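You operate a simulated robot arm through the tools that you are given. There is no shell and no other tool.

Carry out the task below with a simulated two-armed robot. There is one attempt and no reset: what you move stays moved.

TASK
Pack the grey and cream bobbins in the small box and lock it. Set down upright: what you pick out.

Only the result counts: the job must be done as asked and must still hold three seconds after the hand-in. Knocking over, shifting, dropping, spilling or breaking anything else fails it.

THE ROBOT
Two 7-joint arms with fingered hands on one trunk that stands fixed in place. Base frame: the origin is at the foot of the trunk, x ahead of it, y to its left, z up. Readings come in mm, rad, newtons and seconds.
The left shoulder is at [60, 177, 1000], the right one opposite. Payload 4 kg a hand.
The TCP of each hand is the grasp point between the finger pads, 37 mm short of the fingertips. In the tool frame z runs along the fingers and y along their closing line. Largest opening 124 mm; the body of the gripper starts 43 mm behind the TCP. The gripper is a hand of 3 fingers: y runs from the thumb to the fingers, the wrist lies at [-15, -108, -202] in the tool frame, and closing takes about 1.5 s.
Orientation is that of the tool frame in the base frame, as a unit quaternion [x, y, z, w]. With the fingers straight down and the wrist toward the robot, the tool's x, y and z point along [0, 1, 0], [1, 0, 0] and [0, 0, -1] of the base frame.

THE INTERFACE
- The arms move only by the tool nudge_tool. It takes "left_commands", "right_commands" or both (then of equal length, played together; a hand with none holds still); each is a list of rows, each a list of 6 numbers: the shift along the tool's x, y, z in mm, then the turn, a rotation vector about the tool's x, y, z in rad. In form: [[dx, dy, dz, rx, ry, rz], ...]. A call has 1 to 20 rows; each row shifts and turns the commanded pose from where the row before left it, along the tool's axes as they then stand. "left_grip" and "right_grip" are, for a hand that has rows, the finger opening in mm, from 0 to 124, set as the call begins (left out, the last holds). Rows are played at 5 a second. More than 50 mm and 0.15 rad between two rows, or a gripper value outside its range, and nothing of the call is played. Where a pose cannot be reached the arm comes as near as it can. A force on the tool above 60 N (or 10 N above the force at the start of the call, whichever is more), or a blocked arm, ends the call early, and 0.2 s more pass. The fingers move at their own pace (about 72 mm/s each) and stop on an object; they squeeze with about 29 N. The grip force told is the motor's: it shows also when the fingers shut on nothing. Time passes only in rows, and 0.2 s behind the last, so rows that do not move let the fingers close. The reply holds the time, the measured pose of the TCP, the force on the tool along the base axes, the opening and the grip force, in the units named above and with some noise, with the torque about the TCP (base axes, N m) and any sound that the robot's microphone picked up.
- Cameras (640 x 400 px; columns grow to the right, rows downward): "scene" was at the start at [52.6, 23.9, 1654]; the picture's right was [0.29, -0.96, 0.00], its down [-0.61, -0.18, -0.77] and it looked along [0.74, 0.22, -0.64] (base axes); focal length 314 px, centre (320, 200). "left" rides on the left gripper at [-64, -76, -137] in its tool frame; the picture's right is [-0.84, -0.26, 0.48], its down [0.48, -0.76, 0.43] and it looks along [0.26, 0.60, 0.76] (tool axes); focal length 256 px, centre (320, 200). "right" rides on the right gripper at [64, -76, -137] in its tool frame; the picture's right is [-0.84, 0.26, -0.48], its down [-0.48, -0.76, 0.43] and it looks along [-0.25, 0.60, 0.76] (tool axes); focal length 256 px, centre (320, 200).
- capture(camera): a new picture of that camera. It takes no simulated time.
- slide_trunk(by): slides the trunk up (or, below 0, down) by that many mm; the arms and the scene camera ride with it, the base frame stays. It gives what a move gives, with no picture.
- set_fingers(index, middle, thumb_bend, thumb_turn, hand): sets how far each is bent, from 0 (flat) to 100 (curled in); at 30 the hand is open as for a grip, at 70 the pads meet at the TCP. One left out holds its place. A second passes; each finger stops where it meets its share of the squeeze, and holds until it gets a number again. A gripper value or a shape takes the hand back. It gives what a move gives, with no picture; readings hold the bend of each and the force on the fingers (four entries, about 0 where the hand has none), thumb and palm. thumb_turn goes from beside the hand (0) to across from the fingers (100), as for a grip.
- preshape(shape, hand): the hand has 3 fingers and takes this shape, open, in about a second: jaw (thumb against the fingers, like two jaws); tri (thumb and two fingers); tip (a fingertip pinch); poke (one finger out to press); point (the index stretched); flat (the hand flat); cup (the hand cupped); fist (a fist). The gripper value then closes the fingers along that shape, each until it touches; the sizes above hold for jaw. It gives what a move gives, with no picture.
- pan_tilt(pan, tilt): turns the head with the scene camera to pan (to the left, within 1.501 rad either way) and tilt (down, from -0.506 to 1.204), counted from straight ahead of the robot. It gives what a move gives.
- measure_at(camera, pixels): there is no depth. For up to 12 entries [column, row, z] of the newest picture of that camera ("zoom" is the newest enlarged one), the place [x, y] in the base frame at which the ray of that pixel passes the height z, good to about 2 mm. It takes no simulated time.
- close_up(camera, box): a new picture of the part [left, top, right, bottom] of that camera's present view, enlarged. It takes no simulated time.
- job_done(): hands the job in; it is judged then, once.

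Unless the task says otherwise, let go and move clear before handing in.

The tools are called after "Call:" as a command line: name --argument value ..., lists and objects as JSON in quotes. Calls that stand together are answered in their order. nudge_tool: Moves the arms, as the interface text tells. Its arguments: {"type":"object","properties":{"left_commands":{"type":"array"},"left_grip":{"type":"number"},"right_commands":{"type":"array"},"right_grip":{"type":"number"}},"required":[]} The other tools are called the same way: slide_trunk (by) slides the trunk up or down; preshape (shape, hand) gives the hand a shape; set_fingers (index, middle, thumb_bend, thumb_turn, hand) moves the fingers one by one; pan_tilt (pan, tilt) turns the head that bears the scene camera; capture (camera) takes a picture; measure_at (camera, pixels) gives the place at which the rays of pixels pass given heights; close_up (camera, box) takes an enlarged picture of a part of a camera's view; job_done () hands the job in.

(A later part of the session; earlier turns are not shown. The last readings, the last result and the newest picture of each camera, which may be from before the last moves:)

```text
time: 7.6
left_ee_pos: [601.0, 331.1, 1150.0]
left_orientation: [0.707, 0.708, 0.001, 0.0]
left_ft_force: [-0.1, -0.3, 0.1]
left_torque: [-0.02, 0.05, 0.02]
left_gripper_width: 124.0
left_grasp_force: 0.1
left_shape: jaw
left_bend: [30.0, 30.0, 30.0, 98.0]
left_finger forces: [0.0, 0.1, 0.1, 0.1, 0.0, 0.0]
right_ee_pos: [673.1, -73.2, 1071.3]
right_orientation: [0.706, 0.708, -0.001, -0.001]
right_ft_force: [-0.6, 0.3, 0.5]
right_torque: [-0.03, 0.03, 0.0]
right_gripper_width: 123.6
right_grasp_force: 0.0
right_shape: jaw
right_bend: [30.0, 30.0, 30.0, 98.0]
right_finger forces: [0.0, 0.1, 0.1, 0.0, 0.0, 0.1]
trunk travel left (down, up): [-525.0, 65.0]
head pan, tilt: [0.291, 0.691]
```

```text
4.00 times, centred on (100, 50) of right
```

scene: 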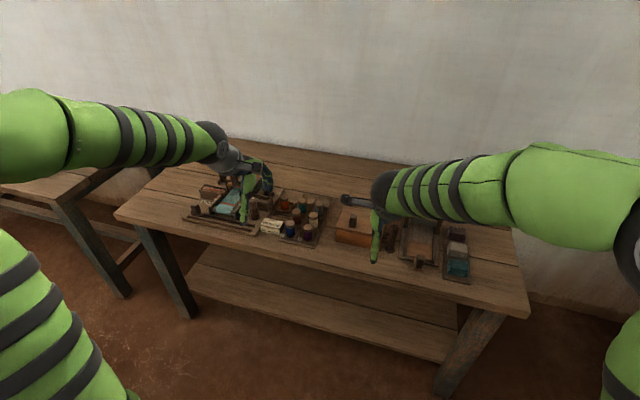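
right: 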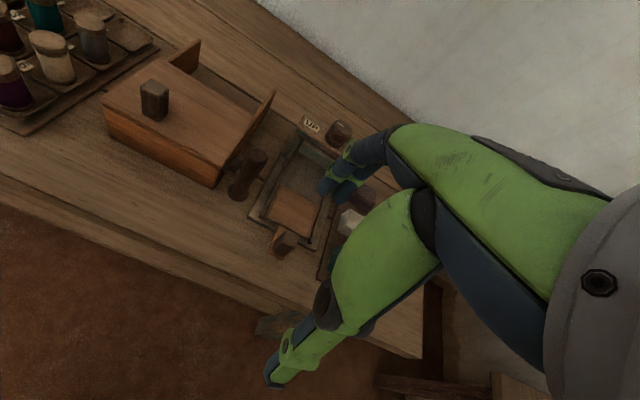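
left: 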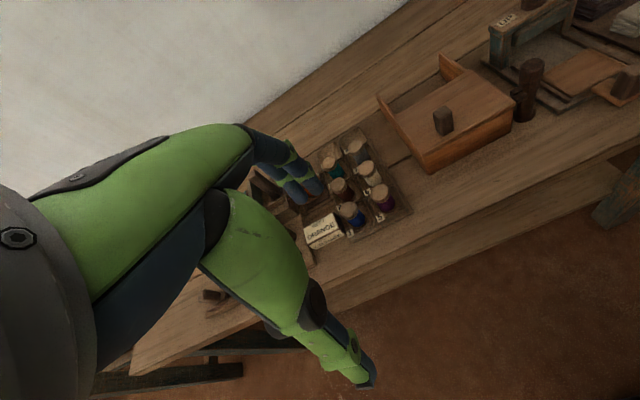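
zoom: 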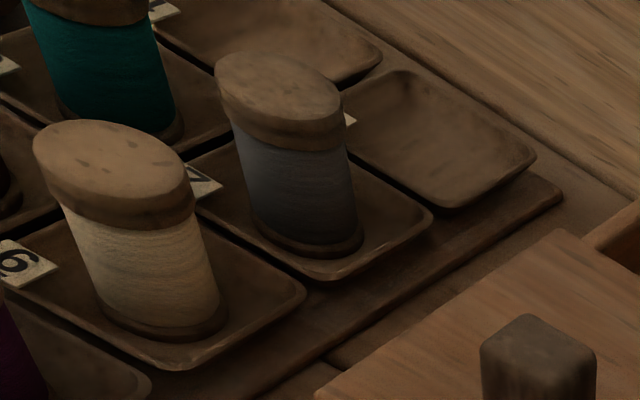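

I'll triangulate the cream and grey bobbins' tops and bases from the two fresh pictures to get their height and centres.

Call:
measure_at --camera "left" --pixels '[[367, 168.2, 850], [367, 168.2, 950], [355.8, 147.7, 850], [355.8, 147.7, 950], [375.3, 179.4, 800], [375.3, 179.4, 880], [358.2, 171.4, 889], [375.8, 165, 889], [367, 160.5, 889], [365.4, 176.2, 889], [347.6, 148.5, 889], [363.8, 146.5, 889]]'

Call:
measure_at --camera "right" --pixels '[[47.5, 40, 850], [47.5, 40, 950], [89.2, 21.7, 850], [89.2, 21.7, 950], [60, 79.5, 800], [60, 79.5, 880], [96.2, 56, 800], [96.2, 56, 880]]'

```text
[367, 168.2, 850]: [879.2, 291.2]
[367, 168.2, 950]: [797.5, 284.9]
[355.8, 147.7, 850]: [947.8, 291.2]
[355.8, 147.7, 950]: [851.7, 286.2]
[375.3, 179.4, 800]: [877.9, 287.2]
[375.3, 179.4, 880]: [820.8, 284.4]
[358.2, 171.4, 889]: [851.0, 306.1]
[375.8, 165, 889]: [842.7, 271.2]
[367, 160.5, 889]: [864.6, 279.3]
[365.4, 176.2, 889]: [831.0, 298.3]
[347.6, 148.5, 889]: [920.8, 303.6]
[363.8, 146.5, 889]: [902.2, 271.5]
```

```text
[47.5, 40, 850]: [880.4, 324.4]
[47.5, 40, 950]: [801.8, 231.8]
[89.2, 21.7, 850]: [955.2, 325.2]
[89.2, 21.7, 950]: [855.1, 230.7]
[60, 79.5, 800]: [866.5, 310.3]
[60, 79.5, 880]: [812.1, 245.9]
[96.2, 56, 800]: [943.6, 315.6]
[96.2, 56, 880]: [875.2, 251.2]
```

Bobbins: cream top centre [848,289,888.5], grey [913.5,289.3,888], base z≈830 (about 58 tall), caps ≈37 mm across. Now I'll turn the right hand 90° counter-clockwise in free air so it can later grasp the post cap and turn it clockwise.

Call:
nudge_tool --right_commands '[[0, 0, 0, 0, 0, -0.131], [0, 0, 0, 0, 0, -0.131], [0, 0, 0, 0, 0, -0.131], [0, 0, 0, 0, 0, -0.131], [0, 0, 0, 0, 0, -0.131], [0, 0, 0, 0, 0, -0.131], [0, 0, 0, 0, 0, -0.131], [0, 0, 0, 0, 0, -0.131], [0, 0, 0, 0, 0, -0.131], [0, 0, 0, 0, 0, -0.131], [0, 0, 0, 0, 0, -0.131], [0, 0, 0, 0, 0, -0.13], [0, 0, 0, 0, 0, 0]]' --right_grip 70

Call:
capture --camera "right"

Call:
capture --camera "scene"

```text
time: 10.4
left_ee_pos: [600.9, 331.8, 1150.3]
left_orientation: [0.707, 0.707, 0.0, 0.0]
left_ft_force: [0.2, -0.3, 0.1]
left_torque: [0.01, 0.0, 0.01]
left_gripper_width: 123.6
left_grasp_force: 0.2
left_shape: jaw
left_bend: [30.0, 30.0, 30.0, 98.0]
left_finger forces: [0.0, 0.0, 0.0, 0.1, 0.0, 0.0]
right_ee_pos: [671.9, -73.3, 1071.4]
right_orientation: [-0.001, 1.0, 0.0, 0.0]
right_ft_force: [-0.2, 0.0, 0.1]
right_torque: [0.0, 0.01, -0.04]
right_gripper_width: 70.3
right_grasp_force: 0.0
right_shape: jaw
right_bend: [39.0, 43.0, 54.0, 99.0]
right_finger forces: [0.0, 0.0, 0.1, 0.0, 0.0, 0.1]
trunk travel left (down, up): [-525.0, 65.0]
head pan, tilt: [0.291, 0.691]
```

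```text
taken
```

right: 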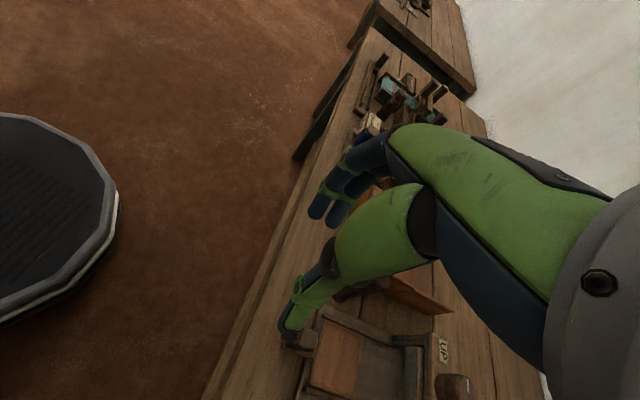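

```text
taken
```

scene: 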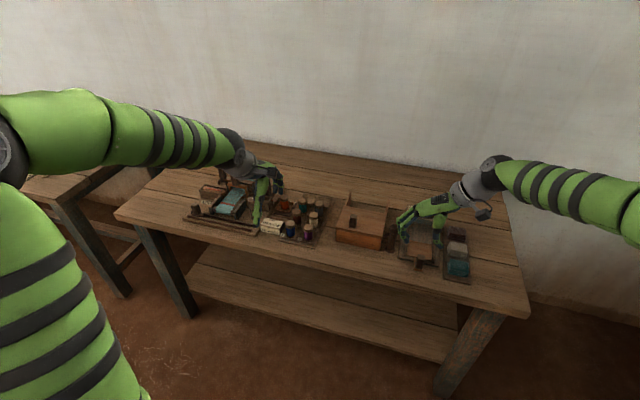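

The orientation was reached exactly. I'll move the right hand over the post at safe height ([825,1,1000]) with a 70 mm opening and look.

Call:
nudge_tool --right_commands '[[-38.25, 18.5, 17.75, 0, 0, 0], [-38.25, 18.5, 17.75, 0, 0, 0], [-38.25, 18.5, 17.75, 0, 0, 0], [-38.25, 18.5, 17.75, 0, 0, 0], [0, 0, 0, 0, 0, 0]]' --right_grip 70

Call:
capture --camera "right"

Call:
close_up --camera "right" --box '[260, 160, 400, 260]'

Call:
close_up --camera "left" --box '[460, 40, 600, 140]'

Call:
close_up --camera "scene" --box '[360, 180, 440, 250]'

```text
time: 11.6
left_ee_pos: [600.9, 332.2, 1149.5]
left_orientation: [0.707, 0.707, 0.001, 0.0]
left_ft_force: [0.0, 0.0, 0.6]
left_torque: [-0.02, 0.0, -0.01]
left_gripper_width: 123.5
left_grasp_force: 0.0
left_shape: jaw
left_bend: [30.0, 30.0, 30.0, 98.0]
left_finger forces: [0.1, 0.0, 0.0, 0.1, 0.0, 0.1]
right_ee_pos: [806.1, -2.5, 998.4]
right_orientation: [-0.002, 1.0, 0.0, -0.001]
right_ft_force: [-0.3, 0.9, 0.1]
right_torque: [-0.02, 0.03, -0.03]
right_gripper_width: 70.0
right_grasp_force: 0.0
right_shape: jaw
right_bend: [39.0, 43.0, 54.0, 99.0]
right_finger forces: [0.0, 0.1, 0.1, 0.0, 0.0, 0.0]
right hand out of reach, approached as far as the arm can: row 4
trunk travel left (down, up): [-525.0, 65.0]
head pan, tilt: [0.291, 0.691]
```

```text
taken
```

right: 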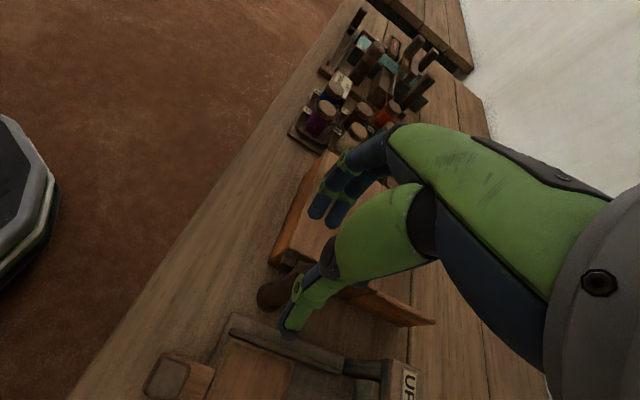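

```text
4.00 times, centred on (330, 210) of right
```

zoom: 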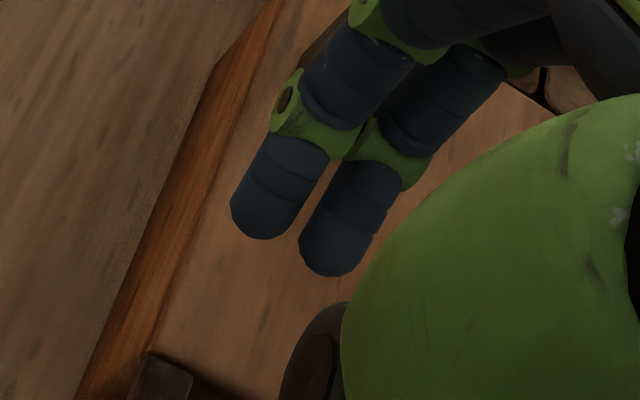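

```text
4.00 times, centred on (530, 90) of left
```

zoom: 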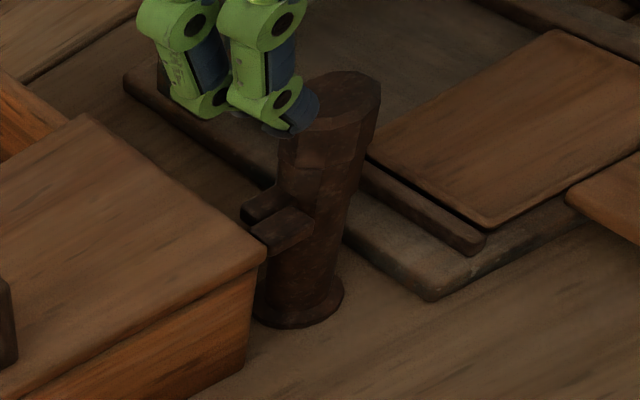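

```text
5.71 times, centred on (400, 215) of scene
```

zoom: 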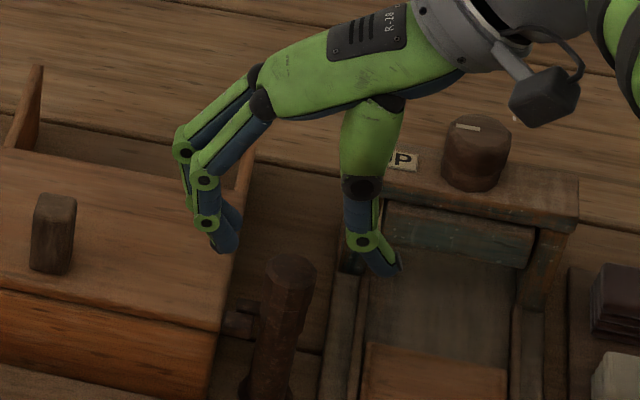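

Row 4 ran out of reach at wrist-outward orientation (x stopped at 806). I'll rotate the hand back by 30° clockwise so the wrist sits nearer the robot, then check where it is.

Call:
nudge_tool --right_commands '[[0, 0, 0, 0, 0, 0.131], [0, 0, 0, 0, 0, 0.131], [0, 0, 0, 0, 0, 0.131], [0, 0, 0, 0, 0, 0.131], [0, 0, 0, 0, 0, 0]]'

Call:
close_up --camera "left" --box '[460, 20, 600, 140]'

Call:
close_up --camera "scene" --box '[360, 180, 440, 250]'

```text
time: 12.8
left_ee_pos: [601.3, 330.4, 1150.9]
left_orientation: [0.707, 0.707, 0.0, 0.0]
left_ft_force: [-0.6, 0.4, -0.4]
left_torque: [0.01, 0.0, 0.05]
left_gripper_width: 123.6
left_grasp_force: 0.0
left_shape: jaw
left_bend: [30.0, 30.0, 30.0, 98.0]
left_finger forces: [0.0, 0.0, 0.0, 0.1, 0.0, 0.0]
right_ee_pos: [806.3, -2.3, 999.6]
right_orientation: [0.259, 0.966, 0.0, 0.0]
right_ft_force: [-0.8, 0.4, 0.3]
right_torque: [0.0, -0.01, -0.03]
right_gripper_width: 70.0
right_grasp_force: 0.0
right_shape: jaw
right_bend: [39.0, 43.0, 54.0, 99.0]
right_finger forces: [0.1, 0.0, 0.1, 0.0, 0.0, 0.1]
trunk travel left (down, up): [-525.0, 65.0]
head pan, tilt: [0.291, 0.691]
```

```text
3.33 times, centred on (530, 80) of left
```

zoom: 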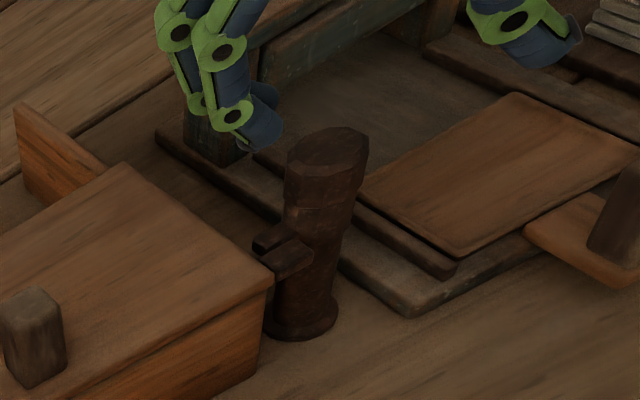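

```text
5.71 times, centred on (400, 215) of scene
```

zoom: 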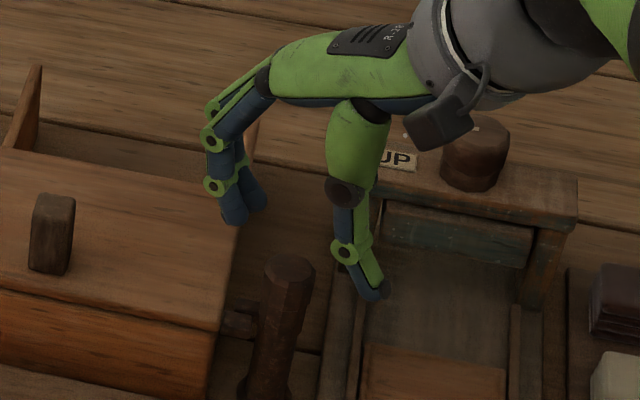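

The hand holds at [806,-2,1000] with the 60° yaw. I'll refine the post's top centre from the current left and scene views before descending.

Call:
capture --camera "left"

Call:
close_up --camera "left" --box '[500, 40, 564, 130]'

Call:
measure_at --camera "left" --pixels '[[532.4, 64.4, 935], [525.5, 115.4, 823], [532.4, 64.4, 900], [532.4, 64.4, 960]]'

Call:
measure_at --camera "scene" --pixels '[[394.8, 227.4, 935], [394.8, 227.4, 900], [394.8, 227.4, 960]]'

```text
taken
```

left: 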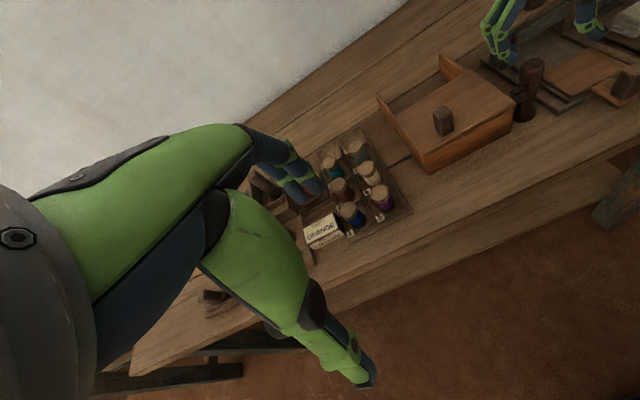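

```text
4.44 times, centred on (532, 85) of left
```

zoom: 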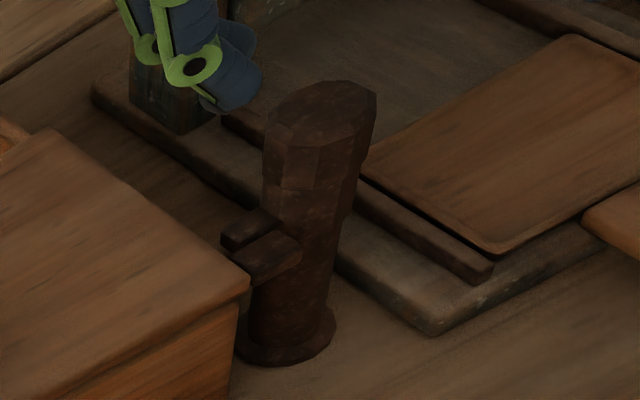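

```text
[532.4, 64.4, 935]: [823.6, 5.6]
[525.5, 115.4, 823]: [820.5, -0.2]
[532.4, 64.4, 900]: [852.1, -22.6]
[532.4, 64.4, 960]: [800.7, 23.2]
```

```text
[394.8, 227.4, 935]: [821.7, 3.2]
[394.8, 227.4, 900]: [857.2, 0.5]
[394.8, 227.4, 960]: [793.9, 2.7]
```

Both views agree the post axis is at about [824,2] with its top at z≈934. I'll centre over it and lower so the fingertips (z≈905) stay above the lid and prongs.

Call:
nudge_tool --right_commands '[[-13.2, 12.6, 0, 0, 0, 0], [0, 0, 20, 0, 0, 0], [0, 0, 20, 0, 0, 0], [0, 0, 16, 0, 0, 0], [0, 0, 0, 0, 0, 0]]' --right_grip 70

Call:
close_up --camera "left" --box '[490, 20, 570, 130]'

Call:
close_up --camera "scene" --box '[360, 190, 440, 260]'

Call:
capture --camera "right"

```text
time: 14.0
left_ee_pos: [601.2, 330.8, 1150.8]
left_orientation: [0.706, 0.708, 0.0, 0.001]
left_ft_force: [0.4, 0.4, -0.3]
left_torque: [0.02, 0.01, 0.01]
left_gripper_width: 123.9
left_grasp_force: 0.0
left_shape: jaw
left_bend: [30.0, 30.0, 30.0, 98.0]
left_finger forces: [0.0, 0.0, 0.0, 0.0, 0.0, 0.0]
right_ee_pos: [823.9, 0.4, 942.6]
right_orientation: [0.257, 0.966, 0.001, 0.0]
right_ft_force: [0.1, 0.0, 0.2]
right_torque: [0.06, 0.0, -0.02]
right_gripper_width: 70.1
right_grasp_force: 0.0
right_shape: jaw
right_bend: [39.0, 43.0, 54.0, 99.0]
right_finger forces: [0.0, 0.0, 0.0, 0.0, 0.0, 0.0]
trunk travel left (down, up): [-525.0, 65.0]
head pan, tilt: [0.291, 0.691]
```

```text
3.64 times, centred on (530, 75) of left
```

zoom: 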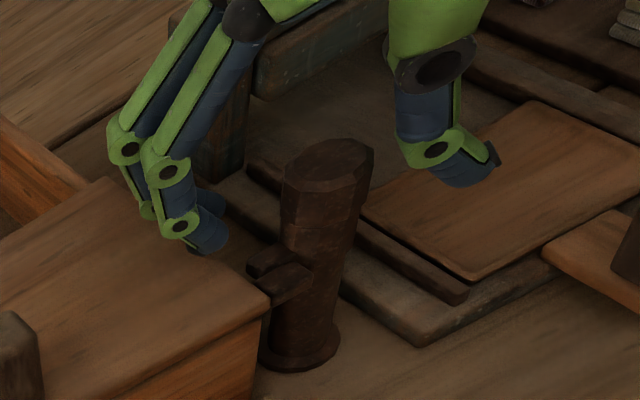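

```text
5.71 times, centred on (400, 225) of scene
```

zoom: 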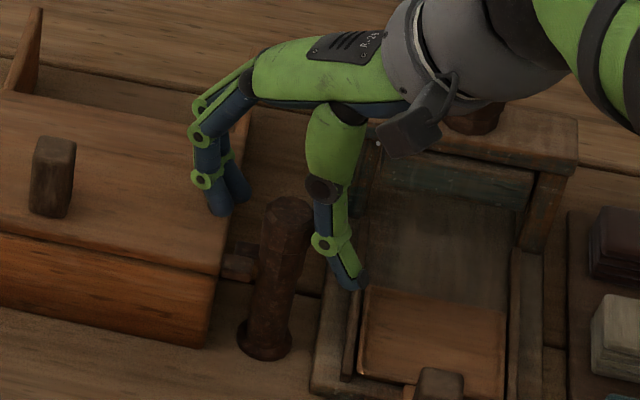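

```text
taken
```

right: 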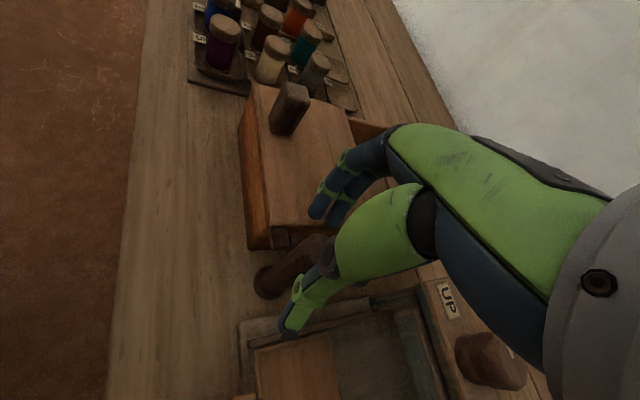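

The opened fingers straddle the cap (scene zoom: fingers (225,205), thumb (348,285), cap (288,215)), well above the prongs. I'll close on the cap without moving.

Call:
nudge_tool --right_commands '[[0, 0, 0, 0, 0, 0], [0, 0, 0, 0, 0, 0], [0, 0, 0, 0, 0, 0], [0, 0, 0, 0, 0, 0], [0, 0, 0, 0, 0, 0], [0, 0, 0, 0, 0, 0], [0, 0, 0, 0, 0, 0]]' --right_grip 0

Call:
close_up --camera "left" --box '[490, 20, 570, 130]'

Call:
close_up --camera "scene" --box '[360, 190, 440, 260]'

```text
time: 15.6
left_ee_pos: [600.3, 330.3, 1150.7]
left_orientation: [0.707, 0.707, 0.0, 0.0]
left_ft_force: [-0.1, -0.2, 0.1]
left_torque: [-0.01, 0.0, -0.04]
left_gripper_width: 123.7
left_grasp_force: 0.1
left_shape: jaw
left_bend: [30.0, 30.0, 30.0, 98.0]
left_finger forces: [0.0, 0.1, 0.1, 0.1, 0.0, 0.0]
right_ee_pos: [823.3, -1.0, 943.8]
right_orientation: [0.258, 0.966, 0.0, 0.0]
right_ft_force: [-5.2, -2.8, 3.2]
right_torque: [0.31, -0.12, 0.03]
right_gripper_width: 34.2
right_grasp_force: 28.9
right_shape: jaw
right_bend: [58.0, 60.0, 59.0, 100.0]
right_finger forces: [16.6, 10.9, 0.0, 0.0, 29.1, 0.1]
trunk travel left (down, up): [-525.0, 65.0]
head pan, tilt: [0.291, 0.691]
```

```text
3.64 times, centred on (530, 75) of left
```

zoom: 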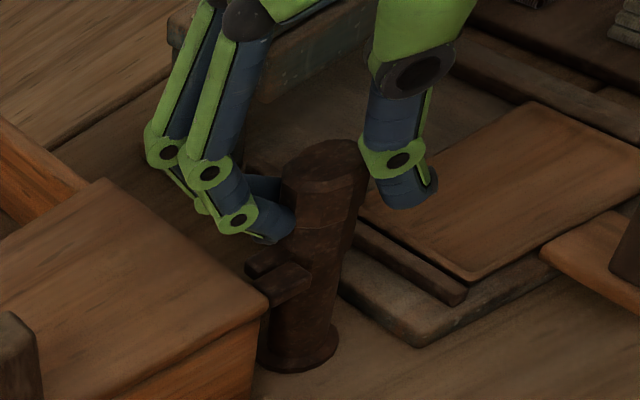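

```text
5.71 times, centred on (400, 225) of scene
```

zoom: 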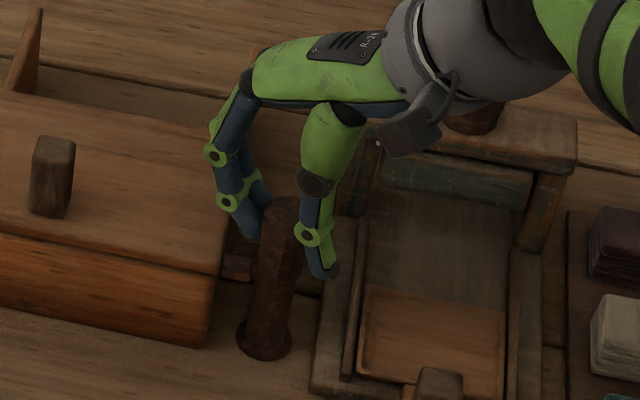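

The cap is held: width 34 mm, grip 29 N, small side forces. I'll try a small clockwise turn (0.1 rad) and read the torque.

Call:
nudge_tool --right_commands '[[0, 0, 0, 0, 0, 0.05], [0, 0, 0, 0, 0, 0.05], [0, 0, 0, 0, 0, 0]]'

Call:
close_up --camera "left" --box '[490, 40, 570, 130]'

```text
time: 16.4
left_ee_pos: [599.9, 329.3, 1150.1]
left_orientation: [0.707, 0.707, 0.0, -0.001]
left_ft_force: [-1.3, 0.4, -0.4]
left_torque: [0.0, 0.0, -0.03]
left_gripper_width: 124.0
left_grasp_force: 0.2
left_shape: jaw
left_bend: [30.0, 30.0, 30.0, 98.0]
left_finger forces: [0.0, 0.1, 0.1, 0.0, 0.0, 0.0]
right_ee_pos: [823.5, 1.3, 943.9]
right_orientation: [0.307, 0.952, 0.0, 0.0]
right_ft_force: [-7.6, -3.5, 4.3]
right_torque: [0.19, -0.04, 0.02]
right_gripper_width: 34.2
right_grasp_force: 28.8
right_shape: jaw
right_bend: [58.0, 60.0, 59.0, 100.0]
right_finger forces: [16.3, 10.7, 0.0, 0.1, 31.0, 0.1]
trunk travel left (down, up): [-525.0, 65.0]
head pan, tilt: [0.291, 0.691]
```

```text
4.44 times, centred on (530, 85) of left
```

zoom: 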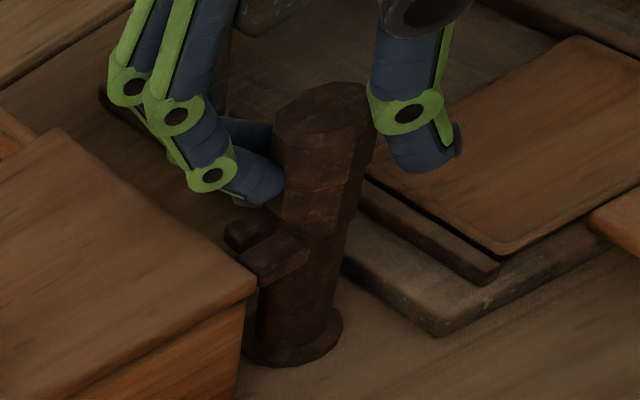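

Torque stays tiny (0.02 Nm) as the hand turned 0.1 rad, so the cap either turns freely or slips. I'll turn a further 0.3 rad and look at the prongs.

Call:
nudge_tool --right_commands '[[0, 0, 0, 0, 0, 0.1], [0, 0, 0, 0, 0, 0.1], [0, 0, 0, 0, 0, 0.1], [0, 0, 0, 0, 0, 0]]'

Call:
close_up --camera "left" --box '[490, 40, 570, 130]'

Call:
close_up --camera "scene" --box '[370, 210, 430, 260]'

```text
time: 17.4
left_ee_pos: [600.4, 330.2, 1150.2]
left_orientation: [0.707, 0.708, 0.001, 0.0]
left_ft_force: [0.4, -0.7, -0.1]
left_torque: [-0.05, 0.04, 0.02]
left_gripper_width: 123.6
left_grasp_force: 0.0
left_shape: jaw
left_bend: [30.0, 30.0, 30.0, 98.0]
left_finger forces: [0.0, 0.0, 0.1, 0.1, 0.0, 0.0]
right_ee_pos: [824.1, 0.7, 943.9]
right_orientation: [0.445, 0.895, 0.0, 0.0]
right_ft_force: [-7.7, -2.6, 4.3]
right_torque: [0.12, -0.1, 0.03]
right_gripper_width: 34.0
right_grasp_force: 29.3
right_shape: jaw
right_bend: [58.0, 60.0, 59.0, 100.0]
right_finger forces: [15.7, 10.8, 0.0, 0.0, 30.7, 0.1]
trunk travel left (down, up): [-525.0, 65.0]
head pan, tilt: [0.291, 0.691]
```

```text
4.44 times, centred on (530, 85) of left
```

zoom: 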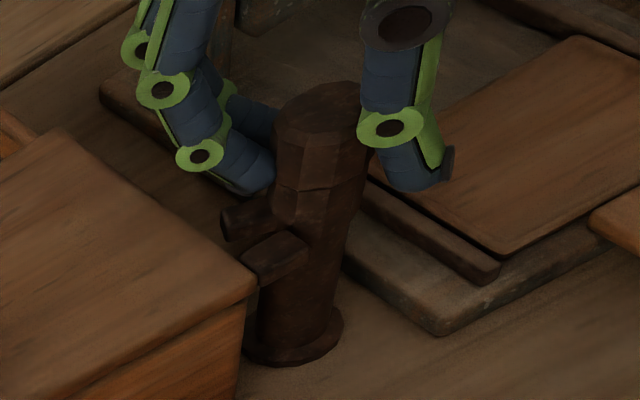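

```text
8.00 times, centred on (400, 235) of scene
```

zoom: 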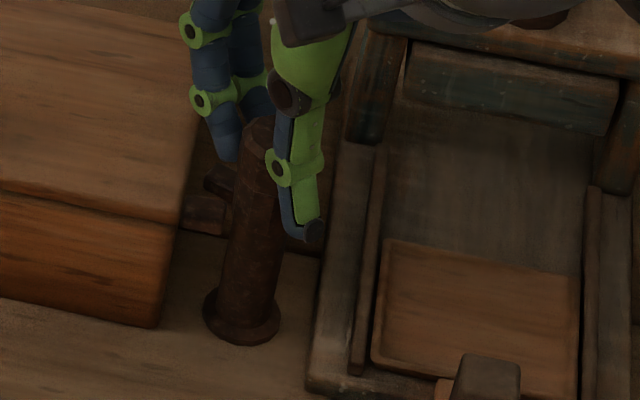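

The tab has visibly swung away from the lug (gap widened at zoom (265,235)), confirming the lock turns clockwise. I'll keep turning toward 90° total.

Call:
nudge_tool --right_commands '[[0, 0, 0, 0, 0, 0.1], [0, 0, 0, 0, 0, 0.1], [0, 0, 0, 0, 0, 0.1], [0, 0, 0, 0, 0, 0.1], [0, 0, 0, 0, 0, 0.1], [0, 0, 0, 0, 0, 0.1], [0, 0, 0, 0, 0, 0.1], [0, 0, 0, 0, 0, 0.1], [0, 0, 0, 0, 0, 0]]'

Call:
close_up --camera "left" --box '[490, 40, 570, 130]'

Call:
close_up --camera "scene" --box '[370, 210, 430, 260]'

```text
time: 19.4
left_ee_pos: [600.4, 331.0, 1151.8]
left_orientation: [0.707, 0.707, 0.001, 0.0]
left_ft_force: [0.1, 0.6, -0.1]
left_torque: [0.0, 0.03, -0.01]
left_gripper_width: 123.8
left_grasp_force: 0.0
left_shape: jaw
left_bend: [30.0, 30.0, 30.0, 98.0]
left_finger forces: [0.0, 0.0, 0.0, 0.0, 0.0, 0.0]
right_ee_pos: [823.1, 2.8, 945.0]
right_orientation: [0.759, 0.651, 0.001, 0.0]
right_ft_force: [-5.1, 10.9, 6.2]
right_torque: [0.23, -0.15, 0.01]
right_gripper_width: 33.3
right_grasp_force: 29.2
right_shape: jaw
right_bend: [59.0, 61.0, 59.0, 99.0]
right_finger forces: [17.4, 9.8, 0.0, 0.1, 31.5, 0.0]
trunk travel left (down, up): [-525.0, 65.0]
head pan, tilt: [0.291, 0.691]
```

```text
4.44 times, centred on (530, 85) of left
```

zoom: 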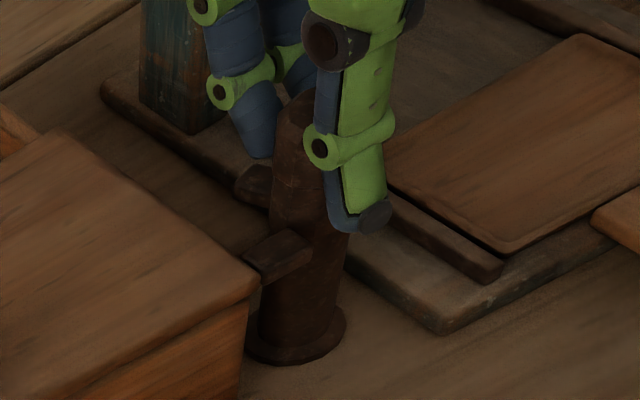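

```text
8.00 times, centred on (400, 235) of scene
```

zoom: 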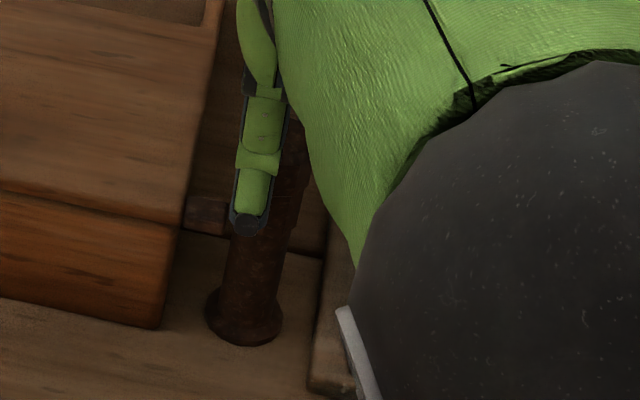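

Total turn is about 69° with low torque; the tab now points away (left zoom (255,185)). I'll turn the remaining ~0.4 rad.

Call:
nudge_tool --right_commands '[[0, 0, 0, 0, 0, 0.08], [0, 0, 0, 0, 0, 0.08], [0, 0, 0, 0, 0, 0.08], [0, 0, 0, 0, 0, 0.08], [0, 0, 0, 0, 0, 0.05], [0, 0, 0, 0, 0, 0]]'

Call:
close_up --camera "left" --box '[490, 40, 570, 130]'

```text
time: 20.8
left_ee_pos: [600.9, 333.0, 1148.8]
left_orientation: [0.706, 0.708, 0.0, 0.001]
left_ft_force: [0.0, 0.8, -0.3]
left_torque: [-0.04, 0.03, 0.01]
left_gripper_width: 123.7
left_grasp_force: 0.1
left_shape: jaw
left_bend: [30.0, 30.0, 30.0, 98.0]
left_finger forces: [0.1, 0.0, 0.0, 0.0, 0.0, 0.0]
right_ee_pos: [823.6, 2.4, 944.0]
right_orientation: [0.865, 0.502, 0.001, 0.0]
right_ft_force: [2.0, 16.3, 9.7]
right_torque: [0.26, -0.35, 0.27]
right_gripper_width: 32.9
right_grasp_force: 28.1
right_shape: jaw
right_bend: [59.0, 61.0, 59.0, 99.0]
right_finger forces: [20.2, 9.9, 0.0, 0.1, 33.8, 0.0]
trunk travel left (down, up): [-525.0, 65.0]
head pan, tilt: [0.291, 0.691]
```

```text
4.44 times, centred on (530, 85) of left
```

zoom: 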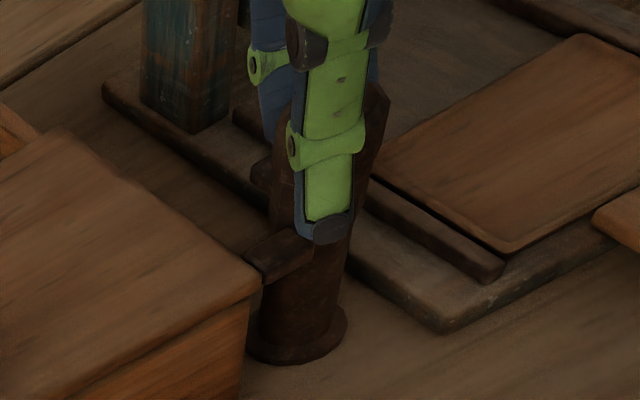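

The torque rose to 0.27 Nm at 90°, so the lock reached its open stop. I'll release the cap and retreat the right hand up and away.

Call:
nudge_tool --right_commands '[[0, 0, 0, 0, 0, 0], [0, 0, 0, 0, 0, 0], [0, 0, 0, 0, 0, 0], [0, 0, 0, 0, 0, 0]]' --right_grip 75

Call:
nudge_tool --right_commands '[[0, 0, -30, 0, 0, 0], [0, 0, -40, 0, 0, 0], [0, 0, -40, 0, 0, 0], [-43.7, -8.3, 0, 0, 0, 0], [-43.7, -8.3, 0, 0, 0, 0], [-43.7, -8.3, 0, 0, 0, 0], [-43.7, -8.3, 0, 0, 0, 0], [-43.7, -8.3, 0, 0, 0, 0], [-43.7, -8.3, 0, 0, 0, 0], [0, 0, 0, 0, 0, -0.13], [0, 0, 0, 0, 0, -0.13], [0, 0, 0, 0, 0, -0.13], [0, 0, 0, 0, 0, -0.13], [0, 0, 0, 0, 0, 0]]'

Call:
capture --camera "scene"

Call:
close_up --camera "scene" --box '[320, 190, 420, 260]'

Call:
close_up --camera "left" --box '[480, 40, 580, 130]'

```text
time: 21.8
left_ee_pos: [601.0, 331.0, 1150.7]
left_orientation: [0.707, 0.707, 0.0, 0.0]
left_ft_force: [0.3, -0.1, 0.5]
left_torque: [0.0, 0.0, 0.03]
left_gripper_width: 123.7
left_grasp_force: 0.1
left_shape: jaw
left_bend: [30.0, 30.0, 30.0, 98.0]
left_finger forces: [0.0, 0.1, 0.0, 0.0, 0.1, 0.0]
right_ee_pos: [824.8, -1.0, 943.8]
right_orientation: [0.866, 0.501, -0.001, 0.001]
right_ft_force: [0.8, -0.9, 0.0]
right_torque: [0.0, -0.01, -0.03]
right_gripper_width: 74.8
right_grasp_force: 0.1
right_shape: jaw
right_bend: [38.0, 42.0, 53.0, 99.0]
right_finger forces: [0.1, 0.0, 0.1, 0.1, 0.1, 0.0]
trunk travel left (down, up): [-525.0, 65.0]
head pan, tilt: [0.291, 0.691]
```

```text
time: 24.8
left_ee_pos: [601.4, 330.8, 1150.4]
left_orientation: [0.707, 0.708, 0.0, 0.0]
left_ft_force: [-0.3, 0.9, -0.2]
left_torque: [-0.01, -0.03, -0.02]
left_gripper_width: 123.5
left_grasp_force: 0.1
left_shape: jaw
left_bend: [30.0, 30.0, 30.0, 98.0]
left_finger forces: [0.1, 0.0, 0.1, 0.0, 0.1, 0.0]
right_ee_pos: [652.1, -202.6, 1053.3]
right_orientation: [0.707, 0.708, -0.001, 0.0]
right_ft_force: [0.1, 0.4, -0.8]
right_torque: [-0.02, -0.01, 0.02]
right_gripper_width: 74.8
right_grasp_force: 0.0
right_shape: jaw
right_bend: [38.0, 42.0, 53.0, 99.0]
right_finger forces: [0.0, 0.1, 0.0, 0.1, 0.1, 0.1]
trunk travel left (down, up): [-525.0, 65.0]
head pan, tilt: [0.291, 0.691]
```

```text
taken
```

scene: 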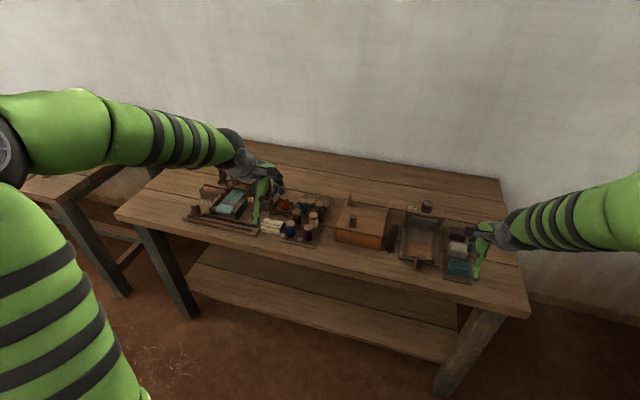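

```text
5.71 times, centred on (370, 225) of scene
```

zoom: 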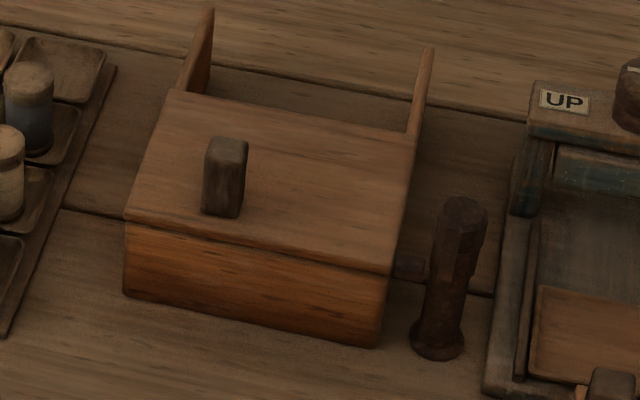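

```text
4.44 times, centred on (530, 85) of left
```

zoom: 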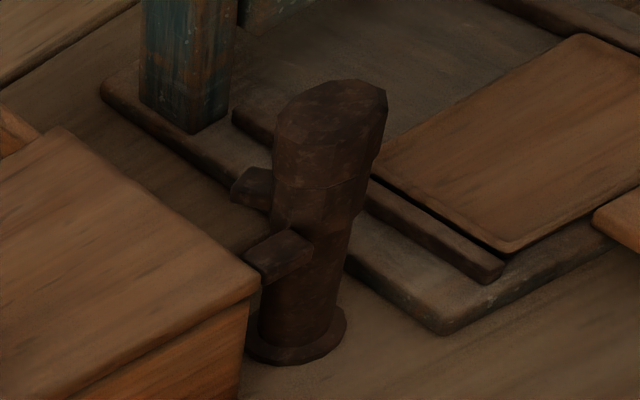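

The right hand is clear, but the tab looks to have swung back a little after release (left zoom (250,188)). I'll measure the tab's tip to see its present angle.

Call:
capture --camera "left"

Call:
close_up --camera "left" --box '[500, 60, 548, 108]'

Call:
measure_at --camera "left" --pixels '[[510.2, 83.9, 893], [512.5, 78.3, 893], [518.8, 77.8, 893], [518, 87, 893], [519.6, 83, 893]]'

```text
taken
```

left: 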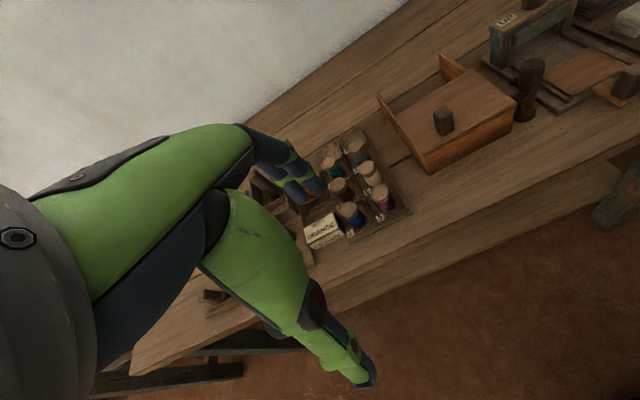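

```text
8.33 times, centred on (524, 84) of left
```

zoom: 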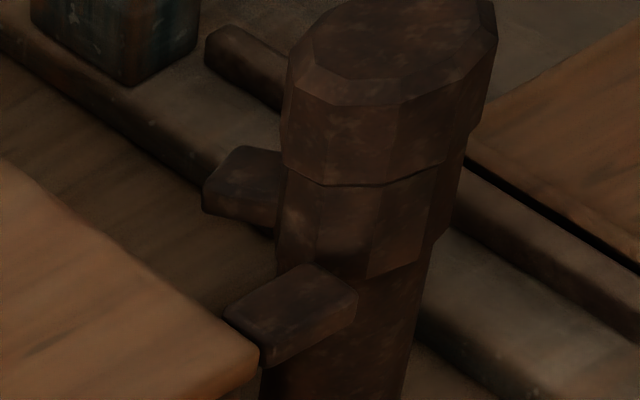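

```text
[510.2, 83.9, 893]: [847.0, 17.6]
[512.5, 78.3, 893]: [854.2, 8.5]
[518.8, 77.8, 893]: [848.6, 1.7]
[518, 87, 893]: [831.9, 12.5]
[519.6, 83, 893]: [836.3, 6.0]
```

The tab's tip centre measures about [850.6,13], i.e. only ~67° turned, and its corner (y≈17.6) could still catch the lug. I'll regrasp the cap and turn it further clockwise.

Call:
nudge_tool --right_commands '[[0, 0, 0, 0, 0, -0.087], [0, 0, 0, 0, 0, -0.087], [28.6, 34.2, 8.3, 0, 0, 0], [28.6, 34.2, 8.3, 0, 0, 0], [28.6, 34.2, 8.3, 0, 0, 0], [28.6, 34.2, 8.3, 0, 0, 0], [28.6, 34.2, 8.3, 0, 0, 0], [28.6, 34.2, 8.3, 0, 0, 0], [0, 0, 0, 0, 0, 0]]' --right_grip 75

Call:
close_up --camera "left" --box '[480, 20, 580, 130]'

```text
time: 26.8
left_ee_pos: [600.5, 330.7, 1151.5]
left_orientation: [0.707, 0.707, 0.001, 0.0]
left_ft_force: [0.7, 0.2, 0.4]
left_torque: [0.0, 0.0, -0.01]
left_gripper_width: 123.5
left_grasp_force: 0.0
left_shape: jaw
left_bend: [30.0, 30.0, 30.0, 98.0]
left_finger forces: [0.0, 0.1, 0.0, 0.0, 0.1, 0.0]
right_ee_pos: [824.0, 0.6, 1003.5]
right_orientation: [0.644, 0.765, 0.001, 0.0]
right_ft_force: [-0.3, 0.3, -0.3]
right_torque: [-0.04, 0.02, 0.04]
right_gripper_width: 74.7
right_grasp_force: 0.0
right_shape: jaw
right_bend: [38.0, 42.0, 53.0, 99.0]
right_finger forces: [0.0, 0.0, 0.0, 0.0, 0.0, 0.1]
trunk travel left (down, up): [-525.0, 65.0]
head pan, tilt: [0.291, 0.691]
```

```text
3.64 times, centred on (530, 75) of left
```

zoom: 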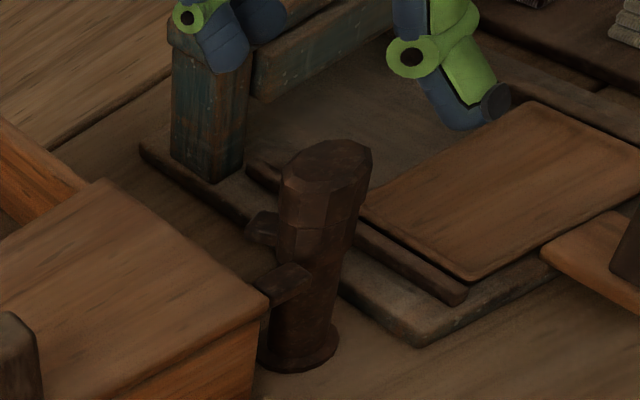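

The hand is centred over the cap again. I'll descend to z≈945, close, and then turn clockwise in small steps.

Call:
nudge_tool --right_commands '[[1.5, 0, 20, 0, 0, 0], [0, 0, 20, 0, 0, 0], [0, 0, 18, 0, 0, 0], [0, 0, 0, 0, 0, 0]]' --right_grip 75

Call:
nudge_tool --right_commands '[[0, 0, 0, 0, 0, 0], [0, 0, 0, 0, 0, 0], [0, 0, 0, 0, 0, 0], [0, 0, 0, 0, 0, 0], [0, 0, 0, 0, 0, 0], [0, 0, 0, 0, 0, 0], [0, 0, 0, 0, 0, 0]]' --right_grip 0

Call:
nudge_tool --right_commands '[[0, 0, 0, 0, 0, 0.1], [0, 0, 0, 0, 0, 0.1], [0, 0, 0, 0, 0, 0]]'

Call:
close_up --camera "left" --box '[490, 40, 570, 130]'

```text
time: 27.8
left_ee_pos: [601.0, 330.6, 1150.6]
left_orientation: [0.707, 0.707, 0.002, 0.0]
left_ft_force: [-0.3, 0.1, 0.8]
left_torque: [0.0, -0.02, 0.0]
left_gripper_width: 123.8
left_grasp_force: 0.2
left_shape: jaw
left_bend: [30.0, 30.0, 30.0, 98.0]
left_finger forces: [0.0, 0.0, 0.0, 0.0, 0.0, 0.0]
right_ee_pos: [823.5, 3.5, 944.8]
right_orientation: [0.643, 0.766, 0.0, 0.0]
right_ft_force: [0.0, 0.2, 0.8]
right_torque: [-0.01, 0.02, 0.01]
right_gripper_width: 74.9
right_grasp_force: 0.1
right_shape: jaw
right_bend: [38.0, 42.0, 53.0, 99.0]
right_finger forces: [0.0, 0.0, 0.1, 0.1, 0.0, 0.0]
trunk travel left (down, up): [-525.0, 65.0]
head pan, tilt: [0.291, 0.691]
```

```text
time: 29.4
left_ee_pos: [600.7, 331.6, 1151.4]
left_orientation: [0.707, 0.707, 0.0, 0.0]
left_ft_force: [0.0, 0.3, 0.1]
left_torque: [0.02, -0.01, 0.03]
left_gripper_width: 123.6
left_grasp_force: 0.0
left_shape: jaw
left_bend: [30.0, 30.0, 30.0, 98.0]
left_finger forces: [0.0, 0.0, 0.0, 0.1, 0.1, 0.0]
right_ee_pos: [823.3, 3.6, 946.9]
right_orientation: [0.643, 0.766, 0.0, 0.0]
right_ft_force: [-2.8, 1.3, 1.8]
right_torque: [0.07, -0.32, 0.01]
right_gripper_width: 31.2
right_grasp_force: 28.6
right_shape: jaw
right_bend: [59.0, 59.0, 61.0, 100.0]
right_finger forces: [16.8, 10.6, 0.0, 0.1, 30.5, 0.1]
trunk travel left (down, up): [-525.0, 65.0]
head pan, tilt: [0.291, 0.691]
```

```text
time: 30.2
left_ee_pos: [601.8, 331.6, 1150.1]
left_orientation: [0.707, 0.707, 0.0, 0.0]
left_ft_force: [-0.4, -0.6, -1.2]
left_torque: [0.0, -0.04, -0.02]
left_gripper_width: 123.5
left_grasp_force: 0.0
left_shape: jaw
left_bend: [30.0, 30.0, 30.0, 98.0]
left_finger forces: [0.0, 0.0, 0.0, 0.1, 0.1, 0.0]
right_ee_pos: [822.6, 4.0, 947.1]
right_orientation: [0.717, 0.697, 0.001, 0.002]
right_ft_force: [-0.1, 2.4, 5.1]
right_torque: [0.03, -0.47, -0.03]
right_gripper_width: 31.0
right_grasp_force: 29.7
right_shape: jaw
right_bend: [59.0, 59.0, 61.0, 100.0]
right_finger forces: [18.3, 12.3, 0.1, 0.0, 30.3, 0.0]
trunk travel left (down, up): [-525.0, 65.0]
head pan, tilt: [0.291, 0.691]
```

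```text
4.44 times, centred on (530, 85) of left
```

zoom: 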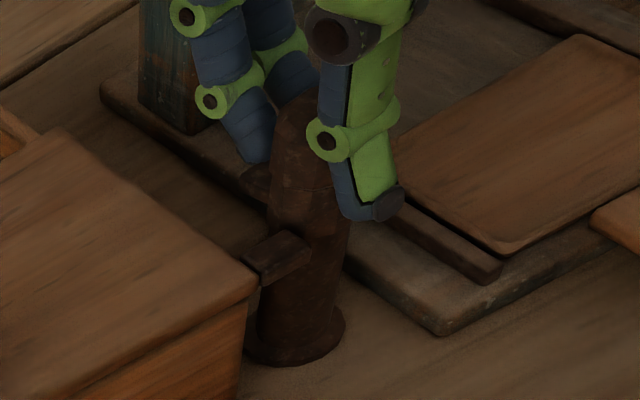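

Torque remains near zero while turning and the tab is moving further behind the post. I'll continue another 0.3 rad.

Call:
nudge_tool --right_commands '[[0, 0, 0, 0, 0, 0.1], [0, 0, 0, 0, 0, 0.1], [0, 0, 0, 0, 0, 0.1], [0, 0, 0, 0, 0, 0]]'

Call:
close_up --camera "left" --box '[490, 40, 570, 130]'

```text
time: 31.2
left_ee_pos: [601.1, 332.3, 1149.3]
left_orientation: [0.706, 0.708, 0.0, 0.0]
left_ft_force: [0.0, 0.4, 0.0]
left_torque: [0.01, -0.01, -0.01]
left_gripper_width: 123.6
left_grasp_force: 0.0
left_shape: jaw
left_bend: [30.0, 30.0, 30.0, 98.0]
left_finger forces: [0.0, 0.0, 0.1, 0.1, 0.0, 0.0]
right_ee_pos: [822.5, 5.5, 946.6]
right_orientation: [0.813, 0.582, 0.001, 0.001]
right_ft_force: [5.1, 4.7, 7.0]
right_torque: [-0.02, -0.64, 0.2]
right_gripper_width: 30.3
right_grasp_force: 29.3
right_shape: jaw
right_bend: [59.0, 58.0, 61.0, 100.0]
right_finger forces: [21.0, 12.7, 0.0, 0.0, 29.5, 0.0]
trunk travel left (down, up): [-525.0, 65.0]
head pan, tilt: [0.291, 0.691]
```

```text
4.44 times, centred on (530, 85) of left
```

zoom: 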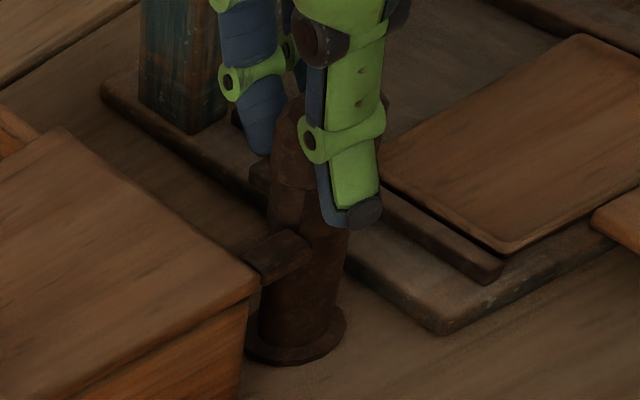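

Torque is up to 0.2 Nm and the tab is nearly hidden behind the post, so it's at its stop. I'll open the fingers and look whether it stays.

Call:
nudge_tool --right_commands '[[0, 0, 0, 0, 0, 0], [0, 0, 0, 0, 0, 0], [0, 0, 0, 0, 0, 0]]' --right_grip 45

Call:
close_up --camera "left" --box '[490, 40, 570, 130]'

Call:
nudge_tool --right_commands '[[0, 0, 0, 0, 0, 0], [0, 0, 0, 0, 0, 0], [0, 0, 0, 0, 0, 0], [0, 0, -40, 0, 0, 0], [0, 0, -40, 0, 0, 0]]' --right_grip 80

Call:
close_up --camera "left" --box '[490, 40, 570, 130]'

```text
time: 32.0
left_ee_pos: [600.2, 330.8, 1150.0]
left_orientation: [0.707, 0.707, 0.0, 0.0]
left_ft_force: [-0.3, 0.7, -0.3]
left_torque: [-0.01, -0.01, -0.01]
left_gripper_width: 123.4
left_grasp_force: 0.0
left_shape: jaw
left_bend: [30.0, 30.0, 30.0, 98.0]
left_finger forces: [0.0, 0.0, 0.1, 0.1, 0.0, 0.0]
right_ee_pos: [822.6, 2.9, 943.6]
right_orientation: [0.813, 0.582, -0.001, 0.0]
right_ft_force: [-1.0, 0.0, 0.0]
right_torque: [0.02, -0.01, -0.03]
right_gripper_width: 45.4
right_grasp_force: 0.0
right_shape: jaw
right_bend: [49.0, 52.0, 60.0, 100.0]
right_finger forces: [0.0, 0.0, 0.0, 0.1, 0.6, 0.1]
trunk travel left (down, up): [-525.0, 65.0]
head pan, tilt: [0.291, 0.691]
```

```text
4.44 times, centred on (530, 85) of left
```

zoom: 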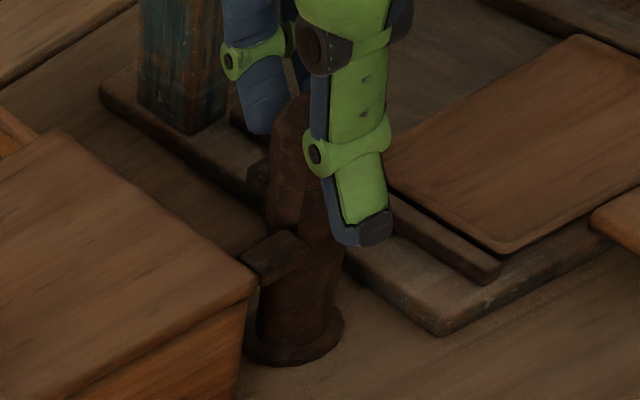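

```text
time: 33.2
left_ee_pos: [600.9, 331.9, 1150.0]
left_orientation: [0.707, 0.708, 0.0, 0.0]
left_ft_force: [0.2, 0.0, -0.4]
left_torque: [0.05, 0.01, 0.01]
left_gripper_width: 123.8
left_grasp_force: 0.1
left_shape: jaw
left_bend: [30.0, 30.0, 30.0, 98.0]
left_finger forces: [0.1, 0.0, 0.0, 0.0, 0.1, 0.1]
right_ee_pos: [822.4, 3.1, 1025.1]
right_orientation: [0.813, 0.582, 0.0, 0.001]
right_ft_force: [0.3, -0.7, 0.6]
right_torque: [0.01, -0.02, 0.0]
right_gripper_width: 79.7
right_grasp_force: 0.1
right_shape: jaw
right_bend: [37.0, 40.0, 52.0, 99.0]
right_finger forces: [0.2, 0.0, 0.1, 0.0, 0.0, 0.1]
trunk travel left (down, up): [-525.0, 65.0]
head pan, tilt: [0.291, 0.691]
```

```text
4.44 times, centred on (530, 85) of left
```

zoom: 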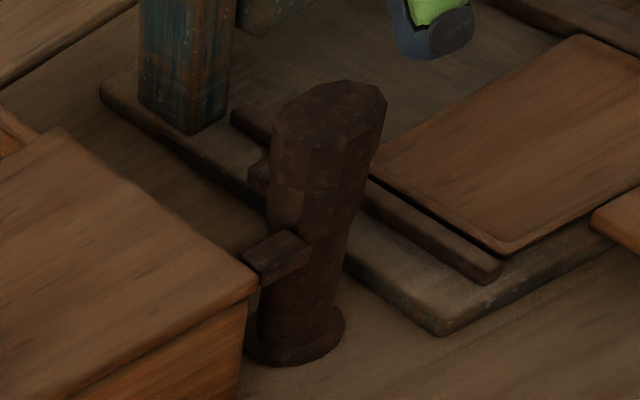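

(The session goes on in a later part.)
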